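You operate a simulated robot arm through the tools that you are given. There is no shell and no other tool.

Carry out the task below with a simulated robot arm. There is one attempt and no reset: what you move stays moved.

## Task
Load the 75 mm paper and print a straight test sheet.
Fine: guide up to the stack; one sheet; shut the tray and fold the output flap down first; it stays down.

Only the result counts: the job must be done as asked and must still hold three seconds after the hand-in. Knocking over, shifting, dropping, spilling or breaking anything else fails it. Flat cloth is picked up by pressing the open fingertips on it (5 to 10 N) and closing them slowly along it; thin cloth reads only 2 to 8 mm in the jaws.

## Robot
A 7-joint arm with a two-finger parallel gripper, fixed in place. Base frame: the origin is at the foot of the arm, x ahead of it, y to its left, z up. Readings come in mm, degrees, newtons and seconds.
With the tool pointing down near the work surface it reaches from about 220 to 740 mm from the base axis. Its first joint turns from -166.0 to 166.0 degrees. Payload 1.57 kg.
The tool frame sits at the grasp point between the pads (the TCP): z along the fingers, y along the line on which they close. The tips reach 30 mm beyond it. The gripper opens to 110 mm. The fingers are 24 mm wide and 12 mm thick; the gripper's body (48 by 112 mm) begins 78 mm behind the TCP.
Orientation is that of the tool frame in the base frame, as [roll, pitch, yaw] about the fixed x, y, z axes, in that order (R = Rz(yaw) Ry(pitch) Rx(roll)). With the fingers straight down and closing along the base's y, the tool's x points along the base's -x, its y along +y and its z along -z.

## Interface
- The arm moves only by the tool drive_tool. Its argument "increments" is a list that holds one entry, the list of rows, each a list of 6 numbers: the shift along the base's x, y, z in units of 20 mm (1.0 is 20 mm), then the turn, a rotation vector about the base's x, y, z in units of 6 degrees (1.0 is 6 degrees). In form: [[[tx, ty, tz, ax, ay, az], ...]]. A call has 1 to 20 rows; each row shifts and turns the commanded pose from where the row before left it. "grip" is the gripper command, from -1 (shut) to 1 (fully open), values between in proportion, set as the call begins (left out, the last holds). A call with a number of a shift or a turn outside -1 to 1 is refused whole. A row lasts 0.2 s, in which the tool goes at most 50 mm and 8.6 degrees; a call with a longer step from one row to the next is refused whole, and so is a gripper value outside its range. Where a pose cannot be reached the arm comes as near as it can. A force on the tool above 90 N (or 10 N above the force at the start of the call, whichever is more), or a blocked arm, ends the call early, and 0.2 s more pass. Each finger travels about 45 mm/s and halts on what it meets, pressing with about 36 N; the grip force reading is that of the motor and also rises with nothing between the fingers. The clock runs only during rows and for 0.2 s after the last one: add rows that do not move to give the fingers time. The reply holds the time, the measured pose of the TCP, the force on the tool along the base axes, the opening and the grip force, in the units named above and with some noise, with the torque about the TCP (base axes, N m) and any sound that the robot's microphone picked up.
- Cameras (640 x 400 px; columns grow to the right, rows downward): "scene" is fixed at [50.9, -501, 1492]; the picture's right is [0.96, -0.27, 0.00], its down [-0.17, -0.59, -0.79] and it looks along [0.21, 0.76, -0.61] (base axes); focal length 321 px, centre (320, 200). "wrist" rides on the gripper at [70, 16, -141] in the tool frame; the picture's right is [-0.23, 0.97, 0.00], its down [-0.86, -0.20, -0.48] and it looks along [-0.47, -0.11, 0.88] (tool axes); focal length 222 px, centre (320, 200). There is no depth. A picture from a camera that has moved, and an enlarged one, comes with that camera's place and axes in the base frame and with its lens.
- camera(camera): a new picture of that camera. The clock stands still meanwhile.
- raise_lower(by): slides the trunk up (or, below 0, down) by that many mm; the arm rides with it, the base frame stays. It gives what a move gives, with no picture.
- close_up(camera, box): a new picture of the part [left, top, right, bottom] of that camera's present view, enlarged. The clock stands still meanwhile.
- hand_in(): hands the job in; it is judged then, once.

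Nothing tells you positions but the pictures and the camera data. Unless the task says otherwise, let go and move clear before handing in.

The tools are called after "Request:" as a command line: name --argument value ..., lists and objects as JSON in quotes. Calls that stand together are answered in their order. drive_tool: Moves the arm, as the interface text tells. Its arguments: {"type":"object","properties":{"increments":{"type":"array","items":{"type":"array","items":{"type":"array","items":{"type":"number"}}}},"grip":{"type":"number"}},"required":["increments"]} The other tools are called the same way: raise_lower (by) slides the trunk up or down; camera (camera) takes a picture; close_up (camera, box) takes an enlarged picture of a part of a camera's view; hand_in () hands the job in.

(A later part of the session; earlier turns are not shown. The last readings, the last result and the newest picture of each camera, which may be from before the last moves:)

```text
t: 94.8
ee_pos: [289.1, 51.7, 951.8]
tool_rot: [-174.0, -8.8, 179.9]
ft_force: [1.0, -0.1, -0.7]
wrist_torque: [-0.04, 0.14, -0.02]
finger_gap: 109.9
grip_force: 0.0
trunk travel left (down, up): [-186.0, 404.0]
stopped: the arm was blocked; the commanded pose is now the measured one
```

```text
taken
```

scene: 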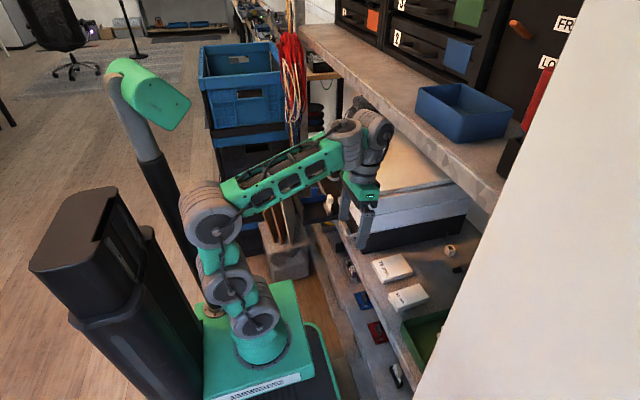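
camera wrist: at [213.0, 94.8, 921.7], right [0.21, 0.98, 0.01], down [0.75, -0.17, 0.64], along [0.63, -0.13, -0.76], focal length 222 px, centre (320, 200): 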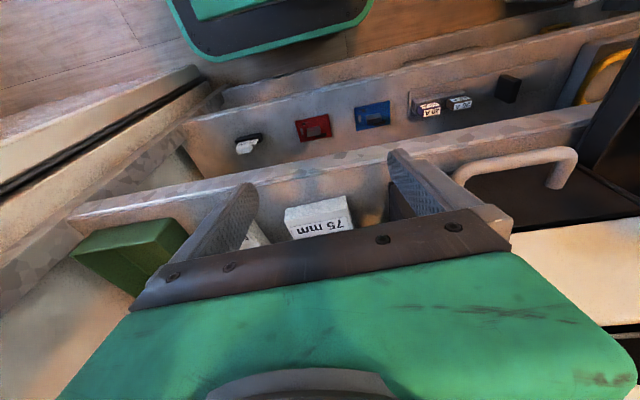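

Request:
drive_tool --increments '[[[0.9, 0.1, -0.6, 0.25, -0.37, 0], [0.9, 0.1, -0.6, 0.25, -0.37, 0], [0.9, 0.1, -0.6, 0.25, -0.37, 0], [0.7, 0.1, -0.6, 0.25, -0.37, 0], [0, 0, 0, 0, 0, 0]]]'

Request:
camera --camera "wrist"

Request:
camera --camera "scene"

```text
t: 95.3
ee_pos: [442.1, 56.7, 869.7]
tool_rot: [-175.4, -14.3, 179.7]
ft_force: [-2.8, 1.8, 2.2]
wrist_torque: [-0.06, -0.42, 0.03]
finger_gap: 110.0
grip_force: 0.1
trunk travel left (down, up): [-186.0, 404.0]
stopped in row 2: the arm was blocked; the commanded pose is now the measured one
```

```text
taken
camera wrist: at [408.9, 85.5, 1020.5], right [0.21, 0.97, -0.13], down [0.95, -0.17, 0.27], along [0.24, -0.18, -0.95], focal length 222 px, centre (320, 200)
```

wrist: 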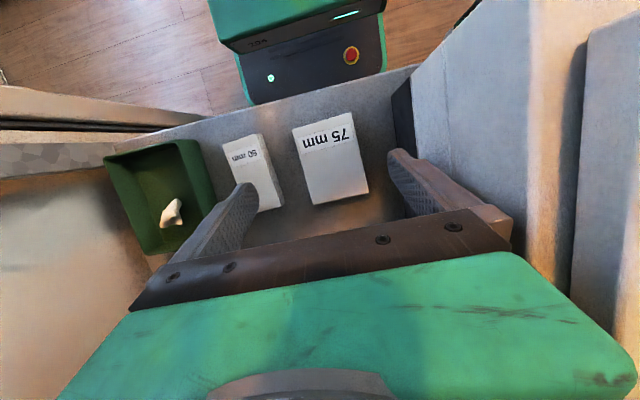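

```text
taken
```

scene: 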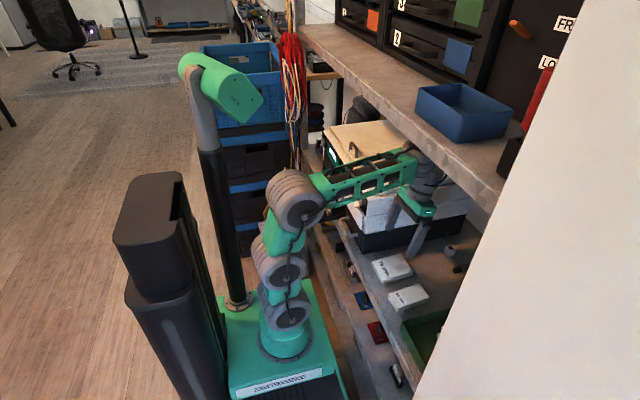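

The arm sprang outward when it came free, and the wrist may now be near the overhead shelf. I'll bring it back inboard and lower while straightening the tool.

Request:
drive_tool --increments '[[[-0.4, 0, -0.5, 0.1, -0.6, 0], [-0.4, 0, -0.5, 0.2, -0.6, 0], [0, 0, -0.3, 0.2, -0.6, 0], [0, 0, 0, 0.2, -0.6, 0], [0, 0, 0, 0, 0, 0]]]'

Request:
camera --camera "scene"

Request:
camera --camera "wrist"

```text
t: 96.5
ee_pos: [375.6, 58.2, 864.2]
tool_rot: [-179.8, 3.7, -179.9]
ft_force: [-0.5, -0.9, 0.0]
wrist_torque: [-0.01, 0.03, -0.03]
finger_gap: 110.3
grip_force: 0.1
trunk travel left (down, up): [-186.0, 404.0]
```

```text
taken
```

scene: 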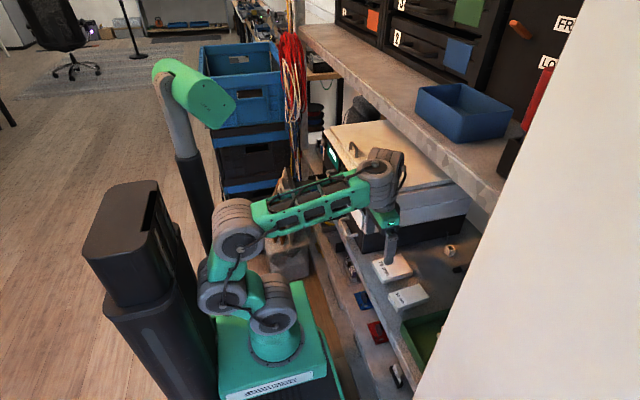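

```text
taken
camera wrist: at [296.3, 75.0, 1000.9], right [0.22, 0.97, 0.01], down [0.82, -0.19, 0.53], along [0.52, -0.11, -0.85], focal length 222 px, centre (320, 200)
```

wrist: 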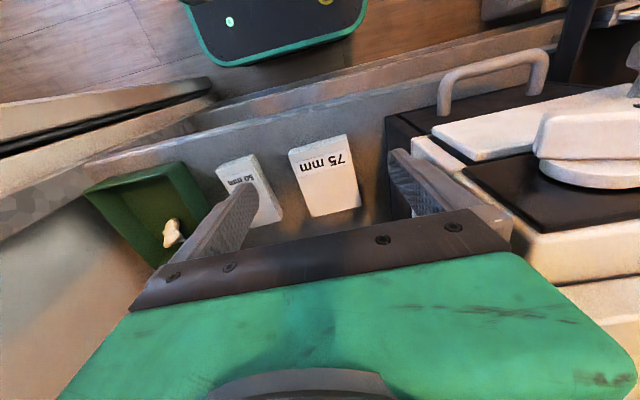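

Request:
close_up --camera "wrist" --box '[200, 110, 420, 250]'

Request:
close_up --camera "scene" --box '[340, 220, 440, 310]'

```text
2.86 times, centred on (310, 180) of wrist
camera zoom: at [296.3, 75.0, 1000.9], right [0.22, 0.97, 0.01], down [0.82, -0.19, 0.53], along [0.52, -0.11, -0.85], focal length 635 px, centre (349, 257)
```

zoom: 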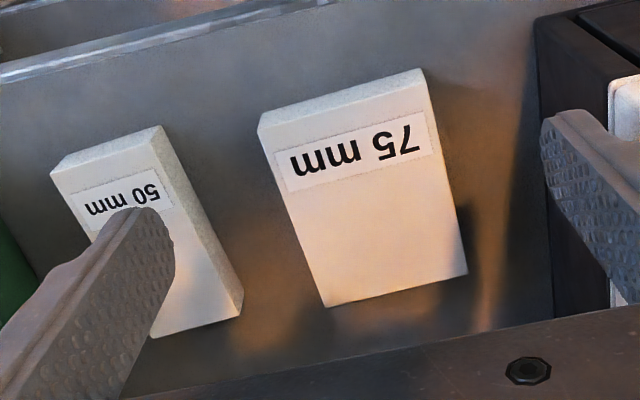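

```text
4.44 times, centred on (390, 265) of scene
camera zoom: at [50.9, -501.0, 1492.0], right [0.96, -0.27, 0.0], down [-0.17, -0.59, -0.79], along [0.21, 0.76, -0.61], focal length 1425 px, centre (9, -89)
```

zoom: 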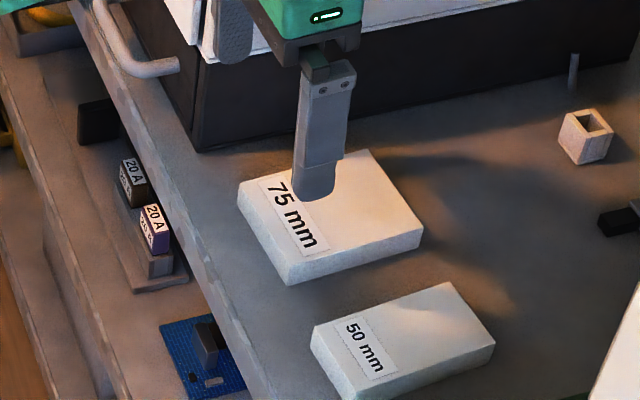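

The 75 mm stack is centred at about (430, 57), slightly rotated, with its top near z=741. I'll straighten the tool, move above it with the fingers at about 98 mm, and descend.

Request:
drive_tool --increments '[[[0.7, 0, -0.8, 0, -0.31, 0], [0.7, 0, -0.8, 0, -0.31, 0], [0.7, 0, -0.8, 0, 0, 0], [0.6, 0, -0.8, 0, 0, 0], [0, 0, 0, 0, 0, 0]]]' --grip 0.78

Request:
close_up --camera "wrist" --box '[180, 60, 460, 240]'

Request:
camera --camera "scene"

```text
t: 97.7
ee_pos: [433.1, 56.3, 802.0]
tool_rot: [-179.8, 6.9, -179.8]
ft_force: [-0.3, 0.1, -0.6]
wrist_torque: [-0.01, 0.01, -0.03]
finger_gap: 98.2
grip_force: 0.1
trunk travel left (down, up): [-186.0, 404.0]
```

```text
2.22 times, centred on (320, 150) of wrist
camera zoom: at [346.6, 73.6, 932.5], right [0.22, 0.97, 0.02], down [0.79, -0.19, 0.58], along [0.57, -0.11, -0.82], focal length 494 px, centre (320, 311)
```

zoom: 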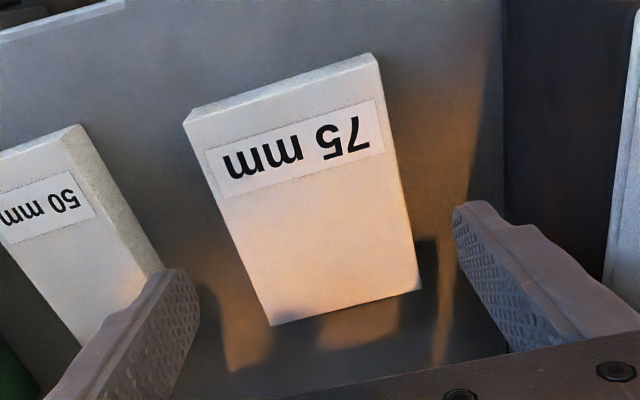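

```text
taken
```

scene: 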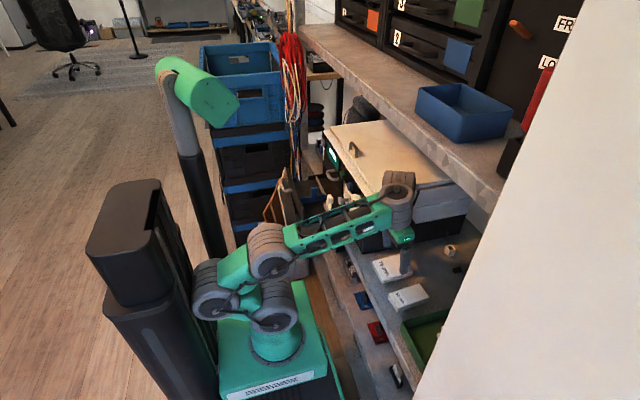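

Request:
drive_tool --increments '[[[0, 0, 0, 0, 0.58, 0.21], [0, 0, 0, 0, 0.57, 0.21], [0, 0, -0.5, 0, 0, 0], [0, 0, -0.5, 0, 0, 0], [0, 0, -0.5, 0, 0, 0], [0, 0, 0, 0, 0, 0]]]'

Request:
close_up --camera "wrist" --box '[180, 60, 460, 240]'

Request:
close_up --camera "scene" --box '[340, 220, 440, 310]'

```text
t: 99.1
ee_pos: [429.4, 57.5, 772.4]
tool_rot: [-179.9, 0.5, -177.4]
ft_force: [0.2, 0.0, 0.2]
wrist_torque: [0.05, 0.02, -0.01]
finger_gap: 97.7
grip_force: 0.1
trunk travel left (down, up): [-186.0, 404.0]
```

```text
2.22 times, centred on (320, 150) of wrist
camera zoom: at [357.1, 71.6, 910.9], right [0.18, 0.98, 0.0], down [0.86, -0.16, 0.48], along [0.48, -0.09, -0.87], focal length 494 px, centre (320, 311)
```

zoom: 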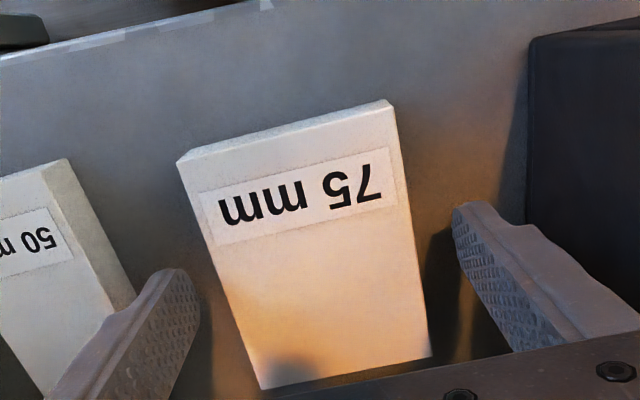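

```text
4.44 times, centred on (390, 265) of scene
camera zoom: at [50.9, -501.0, 1492.0], right [0.96, -0.27, 0.0], down [-0.17, -0.59, -0.79], along [0.21, 0.76, -0.61], focal length 1425 px, centre (9, -89)
```

zoom: 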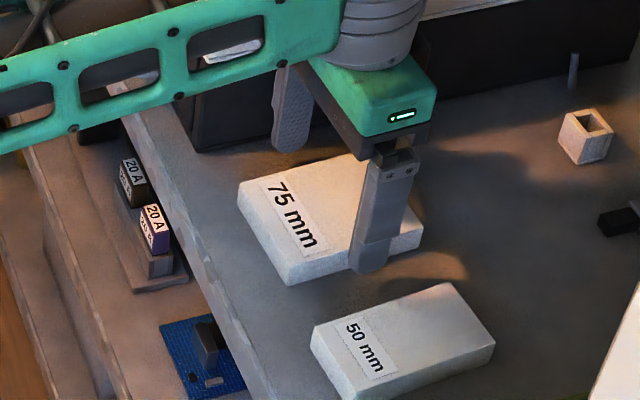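

The fingers straddle the stack cleanly. I'll descend the last 20 mm slowly.

Request:
drive_tool --increments '[[[0, 0, -0.4, 0, 0, 0], [0, 0, -0.3, 0, 0, 0], [0, 0, -0.2, 0, 0, 0], [0, 0, 0, 0, 0, 0]]]'

Request:
drive_tool --increments '[[[0, 0, -0.1, 0, 0, 0], [0, 0, -0.1, 0, 0, 0], [0, 0, 0, 0, 0, 0]]]'

Request:
close_up --camera "scene" --box '[340, 220, 440, 310]'

```text
t: 100.1
ee_pos: [428.6, 57.1, 753.3]
tool_rot: [-179.9, 0.2, -177.4]
ft_force: [-0.3, 0.4, -0.5]
wrist_torque: [-0.01, -0.01, -0.01]
finger_gap: 98.0
grip_force: 0.2
trunk travel left (down, up): [-186.0, 404.0]
```

```text
t: 100.9
ee_pos: [428.4, 58.3, 750.1]
tool_rot: [-179.9, 0.4, -177.3]
ft_force: [1.1, 0.5, 2.7]
wrist_torque: [0.16, 0.02, -0.04]
finger_gap: 98.1
grip_force: 0.1
trunk travel left (down, up): [-186.0, 404.0]
```

```text
4.44 times, centred on (390, 265) of scene
camera zoom: at [50.9, -501.0, 1492.0], right [0.96, -0.27, 0.0], down [-0.17, -0.59, -0.79], along [0.21, 0.76, -0.61], focal length 1425 px, centre (9, -89)
```

zoom: 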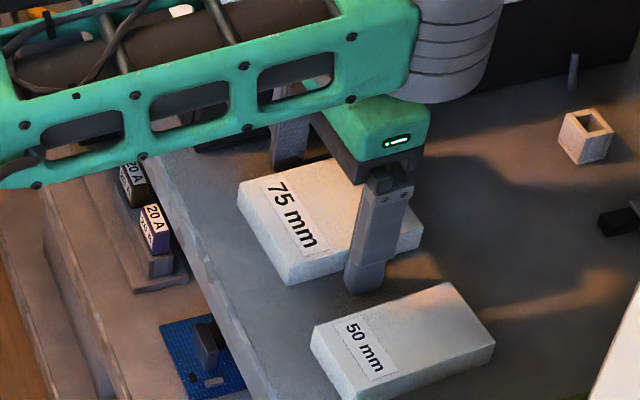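

The tips touched the shelf at TCP z≈750, so the shelf is at about z=720. I'll lift 2 mm and close on the stack.

Request:
drive_tool --increments '[[[0, 0, 0.12, 0, 0, 0], [0, 0, 0, 0, 0, 0]]]'

Request:
drive_tool --increments '[[[0, 0, 0, 0, 0, 0], [0, 0, 0, 0, 0, 0], [0, 0, 0, 0, 0, 0], [0, 0, 0, 0, 0, 0], [0, 0, 0, 0, 0, 0]]]' --grip 0.1

Request:
close_up --camera "scene" --box '[340, 220, 440, 310]'

Request:
close_up --camera "wrist" --box '[180, 60, 460, 240]'

```text
t: 101.5
ee_pos: [428.6, 57.6, 753.0]
tool_rot: [-179.8, 0.4, -177.4]
ft_force: [-0.4, 0.9, 0.7]
wrist_torque: [-0.04, -0.01, -0.01]
finger_gap: 97.8
grip_force: 0.1
trunk travel left (down, up): [-186.0, 404.0]
```

```text
t: 102.7
ee_pos: [427.3, 57.5, 752.1]
tool_rot: [-179.9, 0.4, -177.2]
ft_force: [0.6, -0.3, 0.5]
wrist_torque: [-0.05, 0.0, 0.0]
finger_gap: 74.2
grip_force: 35.8
trunk travel left (down, up): [-186.0, 404.0]
```

```text
4.44 times, centred on (390, 265) of scene
camera zoom: at [50.9, -501.0, 1492.0], right [0.96, -0.27, 0.0], down [-0.17, -0.59, -0.79], along [0.21, 0.76, -0.61], focal length 1425 px, centre (9, -89)
```

zoom: 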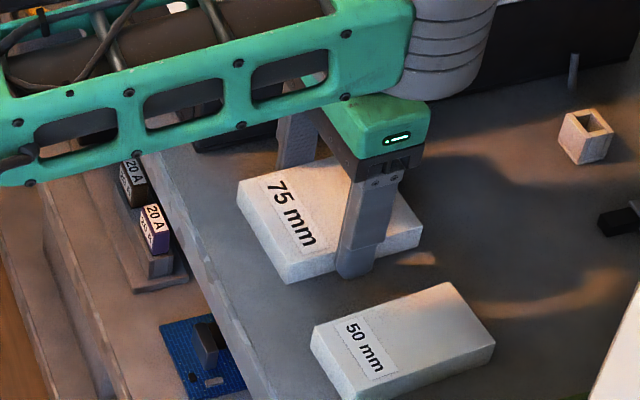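

```text
2.22 times, centred on (320, 150) of wrist
camera zoom: at [356.7, 71.0, 892.2], right [0.18, 0.98, 0.0], down [0.86, -0.16, 0.48], along [0.48, -0.09, -0.87], focal length 494 px, centre (320, 311)
```

zoom: 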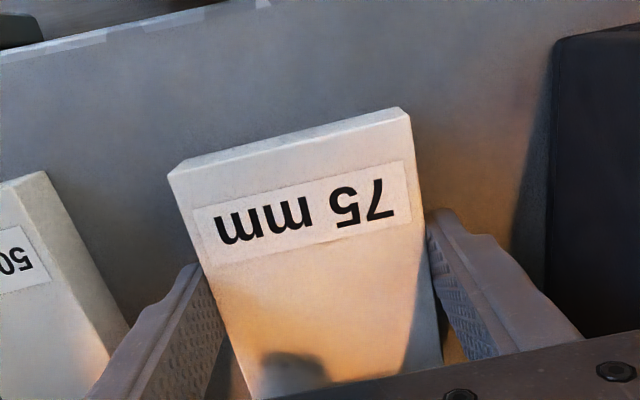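

I have the stack (74 mm, 36 N). I'll lift modestly to stay under the overhead shelf, then bring it inboard.

Request:
drive_tool --increments '[[[0, 0, 0.3, 0, 0, 0], [0, 0, 0.5, 0, 0, 0], [0, 0, 0.6, 0, 0, 0], [0, 0, 0.6, 0, 0, 0], [-0.4, 0, 0.4, 0, 0, 0], [-0.6, 0, 0.3, 0, 0, 0], [-0.7, 0, 0.3, 0, 0, -0.2], [-0.7, 0, 0.4, 0, 0, -0.2], [-0.7, 0, 0.5, 0, 0, 0], [-0.7, 0, 0.5, 0, 0, 0], [0, 0, 0, 0, 0, 0]]]'

Request:
camera --camera "scene"

```text
t: 105.1
ee_pos: [352.4, 57.2, 838.5]
tool_rot: [-179.9, 0.2, -179.6]
ft_force: [-0.5, 0.5, 0.0]
wrist_torque: [-0.03, -0.03, -0.02]
finger_gap: 60.5
grip_force: 0.0
trunk travel left (down, up): [-186.0, 404.0]
```

```text
taken
```

scene: 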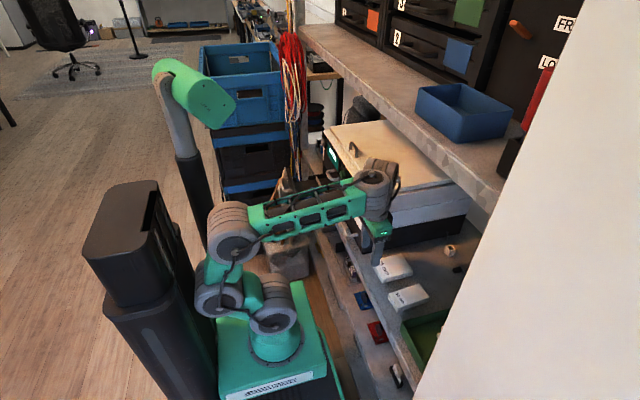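

The stack slipped out of the fingers. I'll check where it is now.

Request:
close_up --camera "scene" --box '[340, 220, 440, 310]'

Request:
close_up --camera "wrist" --box '[180, 60, 460, 240]'

```text
4.44 times, centred on (390, 265) of scene
camera zoom: at [50.9, -501.0, 1492.0], right [0.96, -0.27, 0.0], down [-0.17, -0.59, -0.79], along [0.21, 0.76, -0.61], focal length 1425 px, centre (9, -89)
```

zoom: 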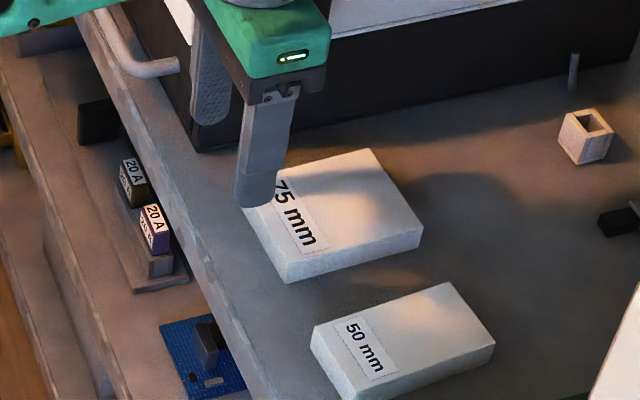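

```text
2.22 times, centred on (320, 150) of wrist
camera zoom: at [281.5, 74.5, 978.9], right [0.22, 0.98, 0.0], down [0.85, -0.19, 0.48], along [0.47, -0.11, -0.88], focal length 494 px, centre (320, 311)
```

zoom: 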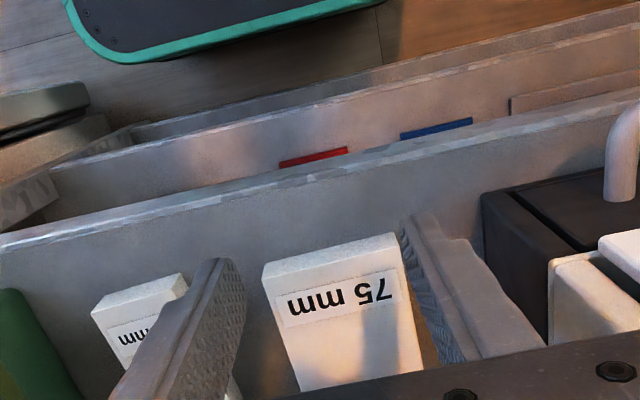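

It is still at its original spot; the grip just slid off. I'll go back, grip lower and harder, and test with a small lift.

Request:
drive_tool --increments '[[[0.7, 0, 0, 0, 0, 0.1], [0.7, 0, 0, 0, 0, 0.1], [0.8, 0, -0.3, 0, 0, 0.1], [0.8, 0, -0.4, 0, 0, 0.1], [0.8, 0, -0.4, 0, 0, 0], [0.1, 0, -0.6, 0, 0, 0], [0, 0, -0.6, 0, 0, 0], [0, 0, -0.6, 0, 0, 0], [0, 0, 0, 0, 0, 0]]]' --grip 0.78

Request:
close_up --camera "wrist" --box '[180, 60, 460, 240]'

```text
t: 107.1
ee_pos: [431.0, 57.6, 780.2]
tool_rot: [-180.0, 0.4, -177.3]
ft_force: [-0.3, 0.2, -0.3]
wrist_torque: [0.0, 0.01, -0.02]
finger_gap: 98.0
grip_force: 0.1
trunk travel left (down, up): [-186.0, 404.0]
```

```text
2.22 times, centred on (320, 150) of wrist
camera zoom: at [359.8, 71.1, 921.3], right [0.18, 0.98, 0.0], down [0.86, -0.16, 0.48], along [0.48, -0.09, -0.87], focal length 494 px, centre (320, 311)
```

zoom: 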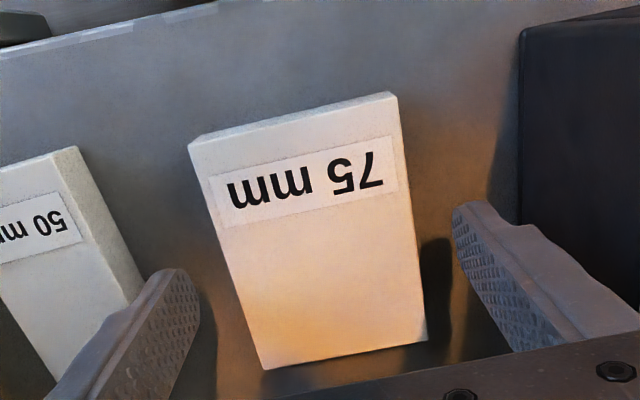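

Request:
drive_tool --increments '[[[0, 0, -0.5, 0, 0, 0], [0, 0, -0.5, 0, 0, 0], [0, 0, -0.3, 0, 0, 0], [0, 0, -0.17, 0, 0, 0], [0, 0, 0, 0, 0, 0]]]'

Request:
drive_tool --increments '[[[0, 0, 0, 0, 0, 0], [0, 0, 0, 0, 0, 0], [0, 0, 0, 0, 0, 0], [0, 0, 0, 0, 0, 0], [0, 0, 0, 0, 0, 0], [0, 0, 0, 0, 0, 0]]]' --grip -1

Request:
drive_tool --increments '[[[0, 0, 0.1, 0, 0, 0], [0, 0, 0.15, 0, 0, 0], [0, 0, 0.15, 0, 0, 0], [0, 0, 0.1, 0, 0, 0], [0, 0, 0, 0, 0, 0]]]'

Request:
close_up --camera "scene" --box '[340, 220, 440, 310]'

```text
t: 108.3
ee_pos: [431.9, 59.3, 756.7]
tool_rot: [-179.9, 0.3, -177.2]
ft_force: [0.0, -0.3, -0.1]
wrist_torque: [0.01, 0.01, 0.0]
finger_gap: 98.0
grip_force: 0.1
out of reach, approached as far as the arm can: row 3
trunk travel left (down, up): [-186.0, 404.0]
```

```text
t: 109.7
ee_pos: [433.1, 59.0, 757.2]
tool_rot: [-179.9, 0.3, -177.3]
ft_force: [-0.3, 0.5, 0.4]
wrist_torque: [-0.01, -0.01, -0.04]
finger_gap: 74.1
grip_force: 36.0
trunk travel left (down, up): [-186.0, 404.0]
```

```text
t: 110.9
ee_pos: [432.6, 60.3, 767.0]
tool_rot: [-179.8, 0.3, -177.4]
ft_force: [0.7, 0.0, -1.8]
wrist_torque: [-0.03, -0.02, -0.03]
finger_gap: 74.3
grip_force: 35.9
trunk travel left (down, up): [-186.0, 404.0]
```

```text
4.44 times, centred on (390, 265) of scene
camera zoom: at [50.9, -501.0, 1492.0], right [0.96, -0.27, 0.0], down [-0.17, -0.59, -0.79], along [0.21, 0.76, -0.61], focal length 1425 px, centre (9, -89)
```

zoom: 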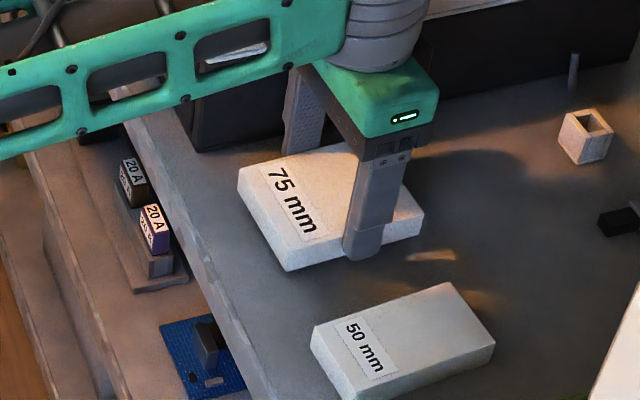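

This time the stack lifts. I'll continue slowly: up a bit more, then inboard.

Request:
drive_tool --increments '[[[0, 0, 0.2, 0, 0, 0], [0, 0, 0.3, 0, 0, 0], [0, 0, 0.3, 0, 0, 0], [0, 0, 0.3, 0, 0, 0], [0, 0, 0.3, 0, 0, 0], [-0.2, 0, 0.2, 0, 0, 0], [-0.3, 0, 0.2, 0, 0, 0], [-0.4, 0, 0.2, 0, 0, 0], [-0.4, 0, 0.2, 0, 0, 0], [-0.4, 0, 0.2, 0, 0, 0], [-0.3, 0, 0.1, 0, 0, 0], [0, 0, 0, 0, 0, 0]]]'

Request:
close_up --camera "scene" --box '[320, 200, 440, 310]'

```text
t: 113.5
ee_pos: [392.8, 60.2, 816.0]
tool_rot: [-179.9, 0.4, -177.4]
ft_force: [-0.3, -0.6, -1.6]
wrist_torque: [-0.04, 0.0, -0.02]
finger_gap: 74.5
grip_force: 35.7
trunk travel left (down, up): [-186.0, 404.0]
```

```text
3.64 times, centred on (380, 255) of scene
camera zoom: at [50.9, -501.0, 1492.0], right [0.96, -0.27, 0.0], down [-0.17, -0.59, -0.79], along [0.21, 0.76, -0.61], focal length 1166 px, centre (102, 0)
```

zoom: 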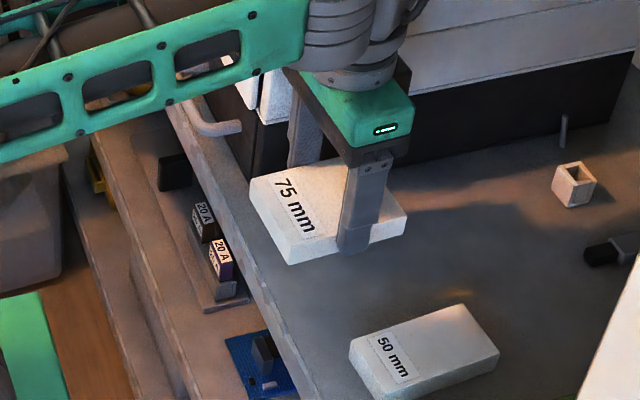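

Request:
drive_tool --increments '[[[-0.3, 0, 0.2, 0, 0, 0], [-0.4, 0, 0.3, 0, 0, 0], [-0.4, 0, 0.3, 0, 0, 0], [-0.4, 0, 0.4, 0, 0, 0], [-0.4, 0, 0.4, 0, 0, -0.1], [-0.4, 0, 0.4, 0, 0, -0.1], [-0.4, 0, 0.4, 0, 0, -0.1], [-0.4, 0, 0.4, 0, 0, -0.1], [-0.3, 0, 0.3, 0, 0, 0], [0, 0, 0, 0, 0, 0]]]'

Request:
camera --camera "scene"

```text
t: 115.7
ee_pos: [324.9, 59.5, 877.1]
tool_rot: [-179.9, 0.3, -179.7]
ft_force: [-0.1, 0.0, -0.2]
wrist_torque: [0.02, 0.01, 0.01]
finger_gap: 74.3
grip_force: 36.7
trunk travel left (down, up): [-186.0, 404.0]
```

```text
taken
```

scene: 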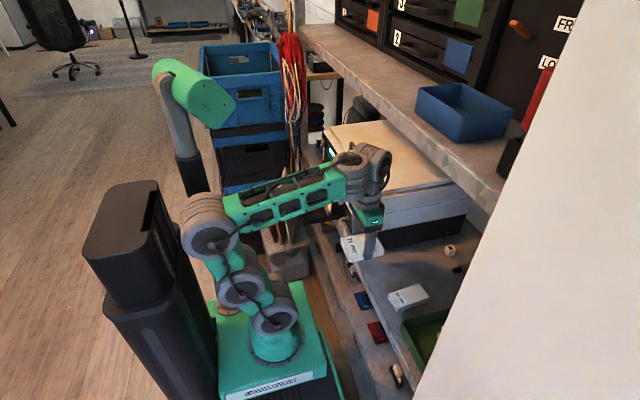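

Request:
drive_tool --increments '[[[-0.4, 0.2, 0.4, 0, 0, 0], [-0.45, 0.25, 0.45, 0, 0, 0], [-0.45, 0.25, 0.45, 0, 0, 0], [-0.45, 0.25, 0.45, 0, 0, 0], [-0.45, 0.25, 0.45, 0, 0, 0], [-0.45, 0.25, 0.45, 0, 0, 0], [-0.2, 0.3, 0.3, 0, 0, 0], [0, 0, 0, 0, 0, 0]]]'

Request:
close_up --camera "scene" --box '[200, 140, 440, 300]'

```text
t: 117.5
ee_pos: [296.9, 97.3, 914.7]
tool_rot: [-179.9, 0.5, -179.7]
ft_force: [-0.3, 0.0, -1.7]
wrist_torque: [0.0, 0.01, 0.01]
finger_gap: 74.2
grip_force: 35.4
out of reach, approached as far as the arm can: row 1, 2, 3, 4, 5
trunk travel left (down, up): [-186.0, 404.0]
```

```text
2.50 times, centred on (320, 220) of scene
camera zoom: at [50.9, -501.0, 1492.0], right [0.96, -0.27, 0.0], down [-0.17, -0.59, -0.79], along [0.21, 0.76, -0.61], focal length 802 px, centre (320, 150)
```

zoom: 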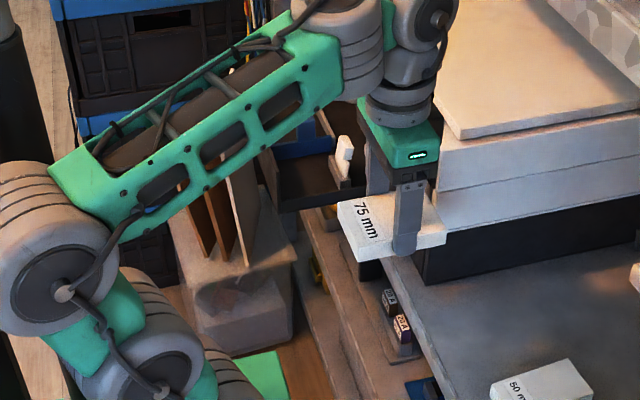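

Request:
raise_lower --by 24

Request:
drive_tool --increments '[[[-0.3, 0.0, 0.2, 0, 0, 0], [-0.3, 0.0, 0.2, 0, 0, 0], [-0.3, 0.1, 0.2, 0, 0, 0], [-0.3, 0.1, 0.2, 0, 0, 0], [-0.3, 0.1, 0.2, 0, 0, 0], [0, 0, 0, 0, 0, 0]]]'

```text
t: 118.2
ee_pos: [298.6, 98.4, 938.5]
tool_rot: [-179.9, 0.4, -179.7]
ft_force: [0.4, 0.0, -1.7]
wrist_torque: [0.03, 0.0, 0.0]
finger_gap: 74.3
grip_force: 36.1
trunk travel left (down, up): [-210.0, 380.0]
```

```text
t: 119.6
ee_pos: [268.6, 103.2, 958.4]
tool_rot: [-179.8, 0.2, -179.6]
ft_force: [-0.9, 0.0, -1.5]
wrist_torque: [0.0, -0.01, -0.02]
finger_gap: 74.2
grip_force: 36.3
trunk travel left (down, up): [-210.0, 380.0]
```

Request:
drive_tool --increments '[[[-0.1, 0.3, 0, 0, 0, 0], [-0.1, 0.5, 0, 0, 0, 0], [-0.1, 0.6, 0, 0, 0, 0], [-0.1, 0.6, 0, 0, 0, 0], [-0.1, 0.6, 0, 0, 0, 0], [0, 0.6, 0, 0, 0, 0], [0, 0.6, 0, 0, 0, 0], [0, 0.6, 0, 0, 0, 0], [0, 0.6, 0, 0, 0, 0], [0, 0.6, 0, 0, 0, 0], [0, 0.6, 0, 0, 0, 0], [0, 0.6, 0, 0, 0, 0], [0, 0.6, 0, 0, 0, 0], [0, 0.3, 0, 0, 0, 0], [0, 0, 0, 0, 0, 0]]]'

Request:
camera --camera "scene"

```text
t: 122.8
ee_pos: [257.6, 258.6, 959.4]
tool_rot: [-179.9, 0.3, -179.6]
ft_force: [0.2, -0.7, -1.8]
wrist_torque: [-0.01, -0.01, -0.04]
finger_gap: 74.1
grip_force: 36.3
trunk travel left (down, up): [-210.0, 380.0]
```

```text
taken
```

scene: 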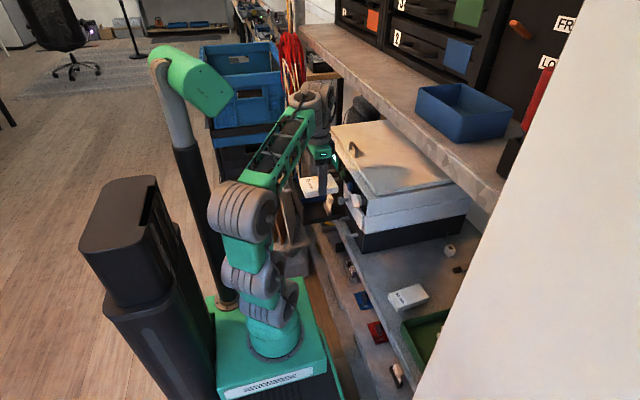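

The stack is still held firmly. I'll continue along +y toward the tray.

Request:
drive_tool --increments '[[[0, 0.3, 0, 0, 0, 0], [0, 0.6, 0, 0, 0, 0], [0, 0.6, 0, 0, 0, 0], [0, 0.6, 0, 0, 0, 0], [0, 0.6, 0, 0, 0, 0], [0, 0.6, 0, 0, 0, 0], [0, 0.6, 0, 0, 0, 0], [0, 0.6, 0, 0, 0, 0], [0, 0.6, 0, 0, 0, 0], [0, 0.6, -0.2, 0, 0, 0], [0, 0.6, -0.2, 0, 0, 0], [0, 0.6, -0.2, 0, 0, 0], [0, 0.6, -0.2, 0, 0, 0], [0, 0.6, -0.2, 0, 0, 0], [0, 0.3, -0.2, 0, 0, 0], [0, 0, 0, 0, 0, 0]]]'

Request:
camera --camera "scene"

Request:
camera --camera "wrist"

```text
t: 126.2
ee_pos: [258.6, 426.3, 935.2]
tool_rot: [-180.0, 0.4, -179.7]
ft_force: [-0.7, -0.2, -0.6]
wrist_torque: [-0.01, -0.02, 0.0]
finger_gap: 74.3
grip_force: 36.0
trunk travel left (down, up): [-210.0, 380.0]
```

```text
taken
```

scene: 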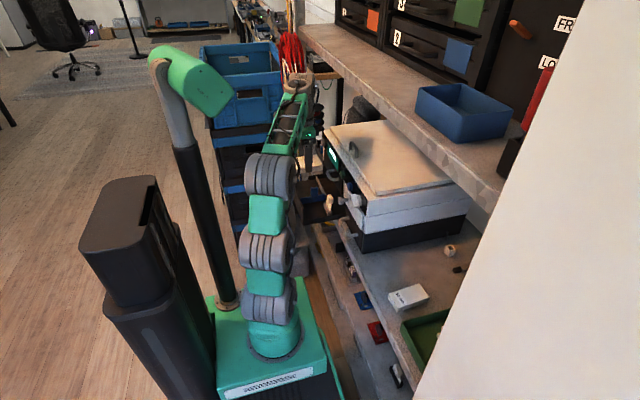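

```text
taken
camera wrist: at [187.1, 442.9, 1074.7], right [0.22, 0.98, 0.0], down [0.85, -0.19, 0.48], along [0.47, -0.11, -0.87], focal length 222 px, centre (320, 200)
```

wrist: 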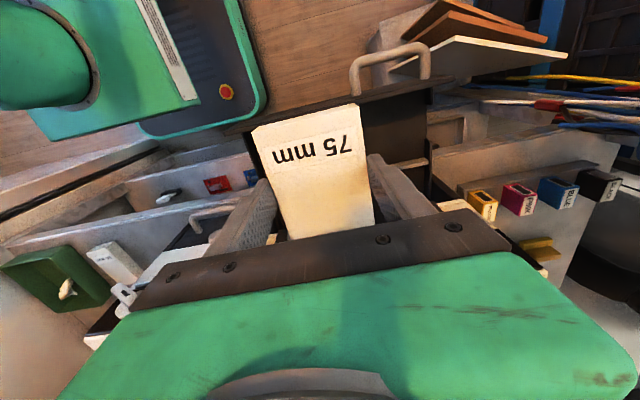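

Request:
drive_tool --increments '[[[0.1, 0.4, -0.2, 0, 0, 0], [0.1, 0.6, -0.3, 0, 0, 0], [0.1, 0.6, -0.3, 0, 0, 0], [0.1, 0.6, -0.3, 0, 0, 0], [0.1, 0.6, -0.3, 0, 0, 0], [0.1, 0.6, -0.3, 0, 0, 0], [0.05, 0.6, -0.3, 0, 0, 0], [0, 0.3, -0.3, 0, 0, 0], [0, 0, 0, 0, 0, 0]]]'

Request:
camera --camera "wrist"

Request:
close_up --camera "scene" --box '[270, 120, 370, 220]'

```text
t: 128.2
ee_pos: [271.8, 511.8, 888.3]
tool_rot: [-179.9, 0.4, -179.7]
ft_force: [-0.7, 0.1, -1.8]
wrist_torque: [-0.03, -0.01, -0.03]
finger_gap: 74.1
grip_force: 35.7
trunk travel left (down, up): [-210.0, 380.0]
```

```text
taken
camera wrist: at [200.2, 528.7, 1028.4], right [0.22, 0.98, 0.0], down [0.85, -0.19, 0.48], along [0.47, -0.11, -0.87], focal length 222 px, centre (320, 200)
```

wrist: 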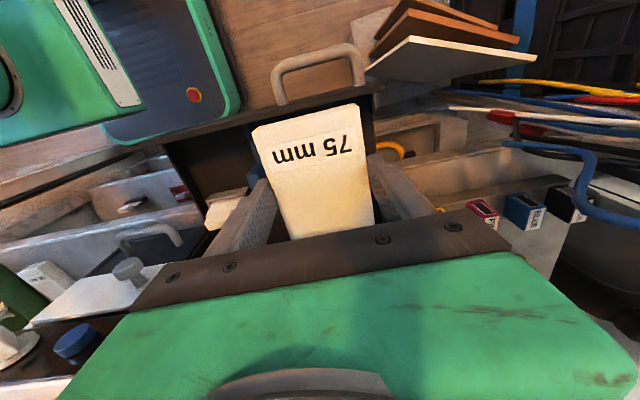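

```text
4.00 times, centred on (320, 170) of scene
camera zoom: at [50.9, -501.0, 1492.0], right [0.96, -0.27, 0.0], down [-0.17, -0.59, -0.79], along [0.21, 0.76, -0.61], focal length 1283 px, centre (320, 320)
```

zoom: 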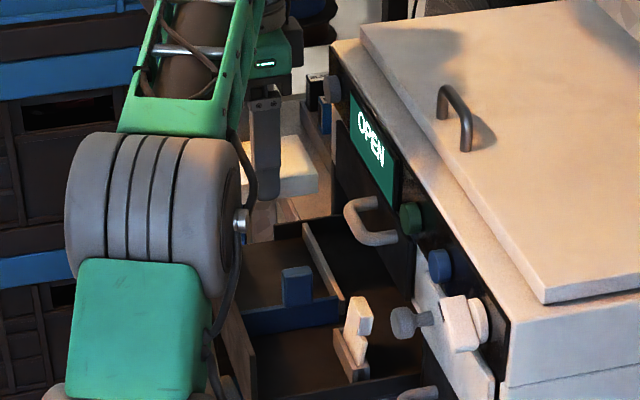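

Request:
close_up --camera "wrist" --box '[160, 60, 440, 240]'

```text
2.22 times, centred on (300, 150) of wrist
camera zoom: at [200.2, 528.7, 1028.4], right [0.22, 0.98, 0.0], down [0.85, -0.19, 0.48], along [0.47, -0.11, -0.87], focal length 494 px, centre (364, 311)
```

zoom: 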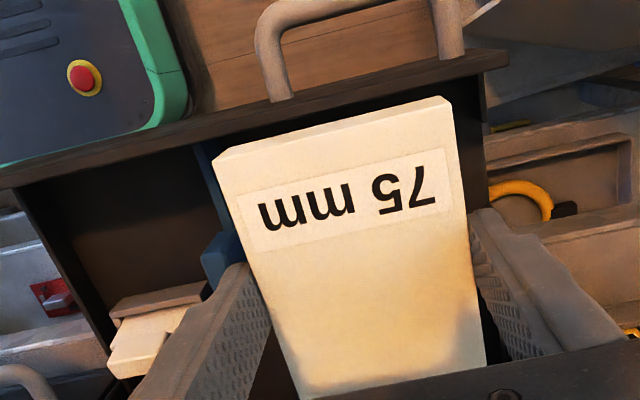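

The stack's inboard end is at about x=224 and the tray's front wall inner face is at about 226. I'll shift +3.5 mm in x and lower in stages.

Request:
drive_tool --increments '[[[0.175, 0, -0.3, 0, 0, 0], [0, 0, -0.4, 0, 0, 0], [0, 0, -0.4, 0, 0, 0], [0, 0, -0.4, 0, 0, 0], [0, 0, -0.4, 0, 0, 0], [0, 0, -0.4, 0, 0, 0], [0, 0, 0, 0, 0, 0]]]'

Request:
close_up --camera "wrist" --box '[160, 60, 440, 240]'

Request:
close_up --camera "scene" --box '[290, 140, 370, 220]'

```text
t: 129.8
ee_pos: [273.9, 511.4, 842.5]
tool_rot: [-179.9, 0.4, -179.6]
ft_force: [0.1, 0.5, -0.8]
wrist_torque: [0.01, 0.01, 0.0]
finger_gap: 74.3
grip_force: 36.2
trunk travel left (down, up): [-210.0, 380.0]
```

```text
2.22 times, centred on (300, 150) of wrist
camera zoom: at [203.4, 528.6, 983.1], right [0.22, 0.98, 0.0], down [0.85, -0.19, 0.48], along [0.47, -0.11, -0.88], focal length 494 px, centre (364, 311)
```

zoom: 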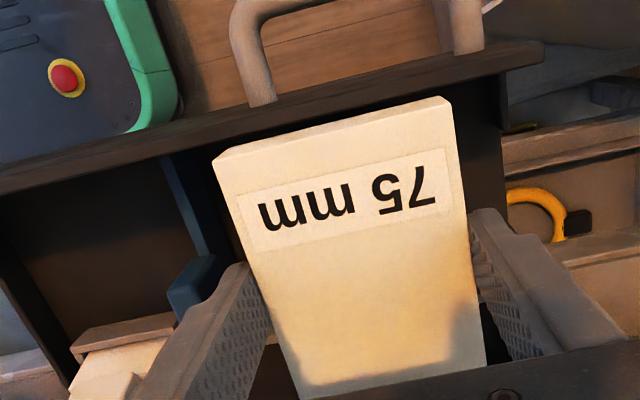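

```text
5.00 times, centred on (330, 180) of scene
camera zoom: at [50.9, -501.0, 1492.0], right [0.96, -0.27, 0.0], down [-0.17, -0.59, -0.79], along [0.21, 0.76, -0.61], focal length 1603 px, centre (270, 300)
```

zoom: 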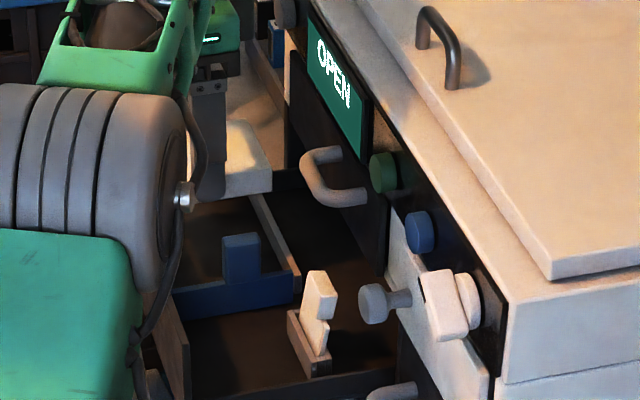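

Spacing looks right: the stack will span x≈227–326 between the wall and the fence. I'll lower further into the tray.

Request:
drive_tool --increments '[[[0, 0, -0.4, 0, 0, 0], [0, 0, -0.4, 0, 0, 0], [0, 0, -0.4, 0, 0, 0], [0, 0, -0.4, 0, 0, 0], [0, 0, -0.4, 0, 0, 0], [0, 0, -0.4, 0, 0, 0], [0, 0, 0, 0, 0, 0]]]'

Request:
close_up --camera "wrist" --box '[160, 60, 440, 240]'

Request:
close_up --camera "scene" --box '[290, 140, 370, 220]'

```text
t: 131.4
ee_pos: [274.8, 512.6, 794.9]
tool_rot: [-180.0, 0.4, -179.7]
ft_force: [-0.2, -0.3, -1.1]
wrist_torque: [-0.04, 0.03, 0.03]
finger_gap: 74.3
grip_force: 36.7
trunk travel left (down, up): [-210.0, 380.0]
```

```text
2.22 times, centred on (300, 150) of wrist
camera zoom: at [203.2, 529.6, 934.7], right [0.22, 0.98, 0.0], down [0.85, -0.19, 0.48], along [0.47, -0.11, -0.87], focal length 494 px, centre (364, 311)
```

zoom: 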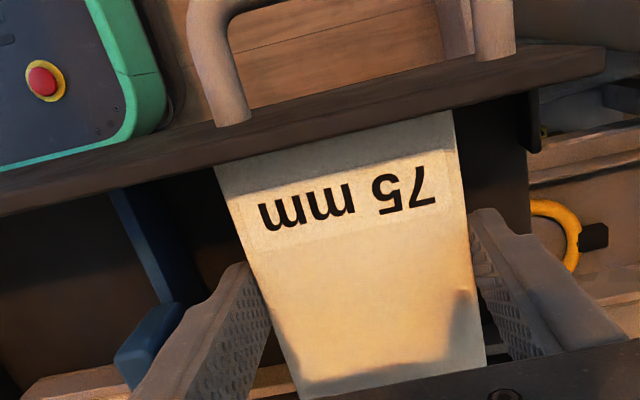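

```text
5.00 times, centred on (330, 180) of scene
camera zoom: at [50.9, -501.0, 1492.0], right [0.96, -0.27, 0.0], down [-0.17, -0.59, -0.79], along [0.21, 0.76, -0.61], focal length 1603 px, centre (270, 300)
```

zoom: 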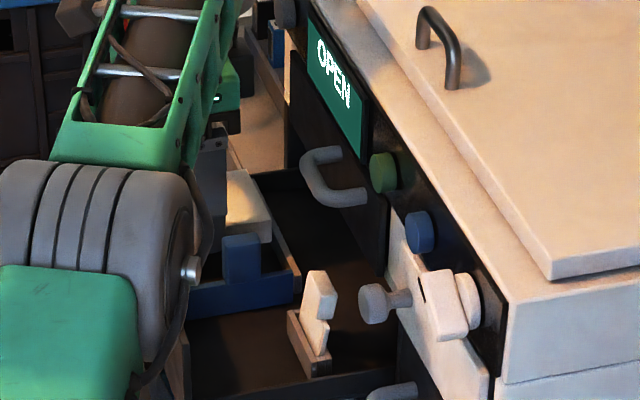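

Request:
drive_tool --increments '[[[0, 0, -0.3, 0, 0, 0], [0, 0, -0.25, 0, 0, 0], [0, 0, -0.2, 0, 0, 0], [0, 0, -0.2, 0, 0, 0], [0, 0, -0.15, 0, 0, 0], [0, 0, 0, 0, 0, 0]]]'

Request:
close_up --camera "scene" --box '[300, 150, 360, 210]'

```text
t: 132.8
ee_pos: [273.2, 513.0, 772.2]
tool_rot: [-179.9, 0.4, -179.7]
ft_force: [1.3, -0.2, -0.4]
wrist_torque: [-0.01, 0.01, -0.02]
finger_gap: 74.1
grip_force: 36.3
trunk travel left (down, up): [-210.0, 380.0]
```

```text
6.67 times, centred on (330, 180) of scene
camera zoom: at [50.9, -501.0, 1492.0], right [0.96, -0.27, 0.0], down [-0.17, -0.59, -0.79], along [0.21, 0.76, -0.61], focal length 2138 px, centre (253, 333)
```

zoom: 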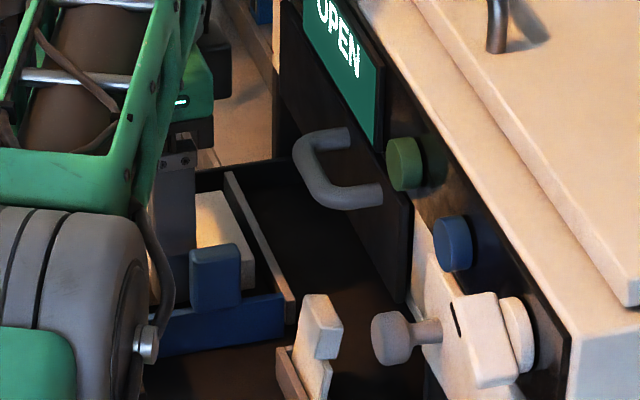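

Request:
drive_tool --increments '[[[0, 0, -0.1, 0, 0, 0], [0, 0, -0.1, 0, 0, 0], [0, 0, 0, 0, 0, 0]]]'

Request:
drive_tool --increments '[[[0, 0, -0.1, 0, 0, 0], [0, 0, -0.1, 0, 0, 0], [0, 0, 0, 0, 0, 0]]]'

```text
t: 133.6
ee_pos: [273.3, 511.3, 769.2]
tool_rot: [-179.9, 0.4, -179.7]
ft_force: [0.4, -0.2, -1.7]
wrist_torque: [0.02, 0.01, -0.01]
finger_gap: 73.8
grip_force: 35.9
trunk travel left (down, up): [-210.0, 380.0]
```

```text
t: 134.4
ee_pos: [273.8, 511.4, 768.9]
tool_rot: [179.6, 0.6, -179.8]
ft_force: [1.4, -0.4, 25.2]
wrist_torque: [-0.44, 0.5, -0.08]
finger_gap: 74.0
grip_force: 35.6
trunk travel left (down, up): [-210.0, 380.0]
```

The stack touched the tray floor at TCP z≈769. I'll relieve the pressure and open just enough to release.

Request:
drive_tool --increments '[[[0, 0, 0.06, 0, 0, 0], [0, 0, 0, 0, 0, 0]]]'

Request:
drive_tool --increments '[[[0, 0, 0, 0, 0, 0], [0, 0, 0, 0, 0, 0], [0, 0, 0, 0, 0, 0]]]' --grip 0.56

Request:
drive_tool --increments '[[[0, 0, 0.3, 0, 0, 0], [0, 0, 0.5, 0, 0, 0], [0, 0, 0.8, 0, 0, 0], [0, 0, 0.8, 0, 0, 0], [0, 0, 0.8, 0, 0, 0], [0, 0, 0.8, 0, 0, 0], [0, 0, 0.8, 0, 0, 0], [0, 0, 0, 0, 0, 0]]]'

Request:
close_up --camera "wrist" --box '[160, 40, 440, 240]'

Request:
close_up --camera "scene" --box '[300, 150, 360, 210]'

```text
t: 135.0
ee_pos: [273.6, 512.0, 768.1]
tool_rot: [179.8, 0.5, -179.7]
ft_force: [1.3, 1.2, 28.2]
wrist_torque: [0.18, -0.13, -0.08]
finger_gap: 74.3
grip_force: 36.0
trunk travel left (down, up): [-210.0, 380.0]
```

```text
t: 135.8
ee_pos: [272.9, 510.8, 764.6]
tool_rot: [-179.7, 0.3, -179.7]
ft_force: [0.5, -0.5, -0.4]
wrist_torque: [0.02, -0.01, -0.02]
finger_gap: 85.8
grip_force: 0.0
trunk travel left (down, up): [-210.0, 380.0]
```

```text
t: 137.6
ee_pos: [273.7, 512.5, 861.5]
tool_rot: [-179.8, 0.4, -179.6]
ft_force: [-0.1, -0.3, 0.3]
wrist_torque: [-0.01, -0.01, 0.01]
finger_gap: 85.6
grip_force: 0.0
trunk travel left (down, up): [-210.0, 380.0]
```

```text
2.00 times, centred on (300, 140) of wrist
camera zoom: at [203.4, 528.7, 1001.1], right [0.22, 0.98, 0.0], down [0.85, -0.19, 0.48], along [0.47, -0.11, -0.88], focal length 444 px, centre (360, 320)
```

zoom: 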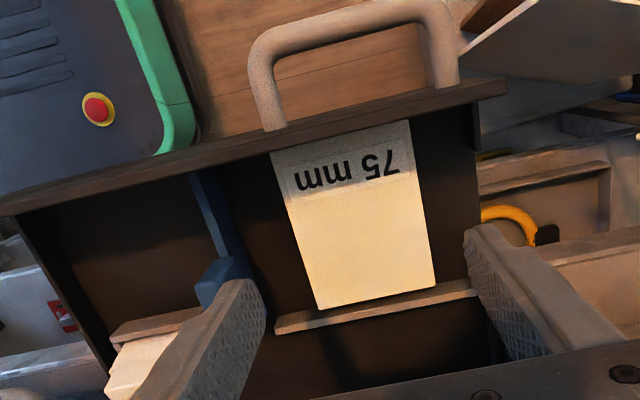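

```text
6.67 times, centred on (330, 180) of scene
camera zoom: at [50.9, -501.0, 1492.0], right [0.96, -0.27, 0.0], down [-0.17, -0.59, -0.79], along [0.21, 0.76, -0.61], focal length 2138 px, centre (253, 333)
```

zoom: 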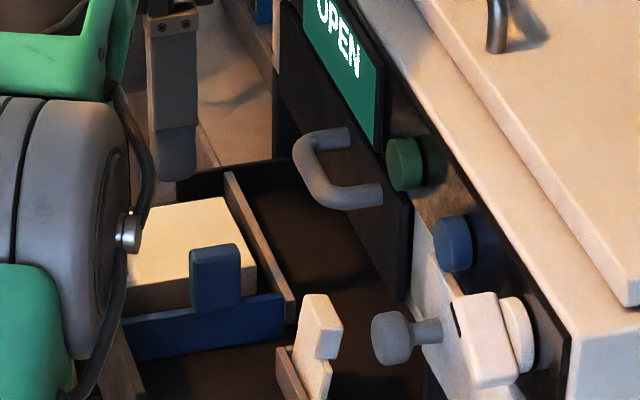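

The stack sits squarely between the front wall and the fence, at y≈474–549, about 24 mm from the +y wall. Next I'll push the blue guide's tab with closed fingers toward the stack.

Request:
drive_tool --increments '[[[0.3, -0.6, 0.3, 0, 0, 0], [0.3, -0.9, 0.3, 0, 0, 0], [0.1, -0.9, 0.2, 0, 0, 0], [0, -0.9, 0, 0, 0, 0], [0, -0.9, 0, 0, 0, 0], [0, -0.8, 0, 0, 0, 0], [0, -0.5, 0, 0, 0, 0], [0, 0, 0, 0, 0, 0]]]' --grip -1

Request:
close_up --camera "wrist" --box '[200, 40, 480, 240]'

Request:
close_up --camera "scene" --box '[290, 140, 360, 210]'

```text
t: 139.4
ee_pos: [289.1, 402.1, 876.8]
tool_rot: [-179.8, 0.5, -179.7]
ft_force: [-0.2, -0.1, 0.4]
wrist_torque: [0.02, -0.02, -0.01]
finger_gap: 0.1
grip_force: 21.3
trunk travel left (down, up): [-210.0, 380.0]
```

```text
2.00 times, centred on (340, 140) of wrist
camera zoom: at [218.1, 418.2, 1016.6], right [0.22, 0.98, 0.0], down [0.85, -0.19, 0.48], along [0.47, -0.11, -0.88], focal length 444 px, centre (280, 320)
```

zoom: 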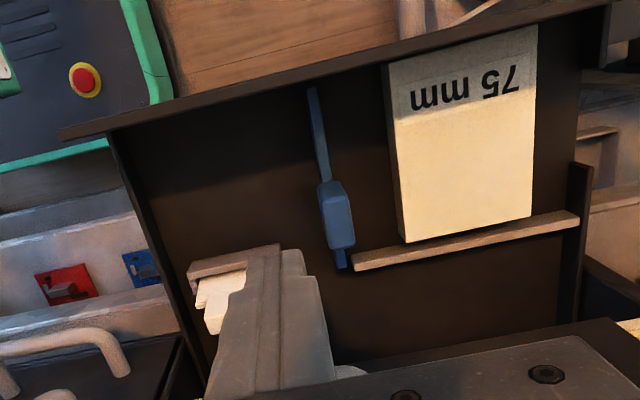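

```text
5.71 times, centred on (325, 175) of scene
camera zoom: at [50.9, -501.0, 1492.0], right [0.96, -0.27, 0.0], down [-0.17, -0.59, -0.79], along [0.21, 0.76, -0.61], focal length 1832 px, centre (291, 343)
```

zoom: 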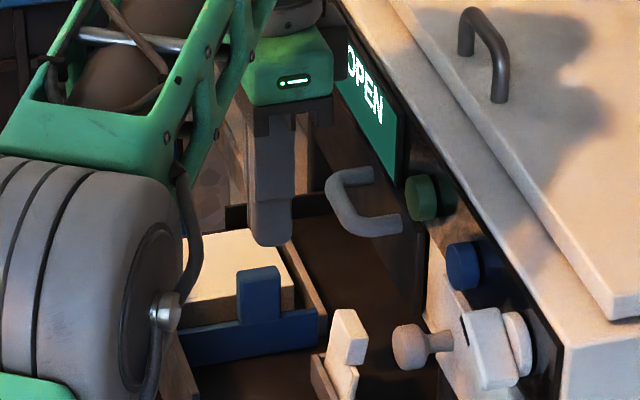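

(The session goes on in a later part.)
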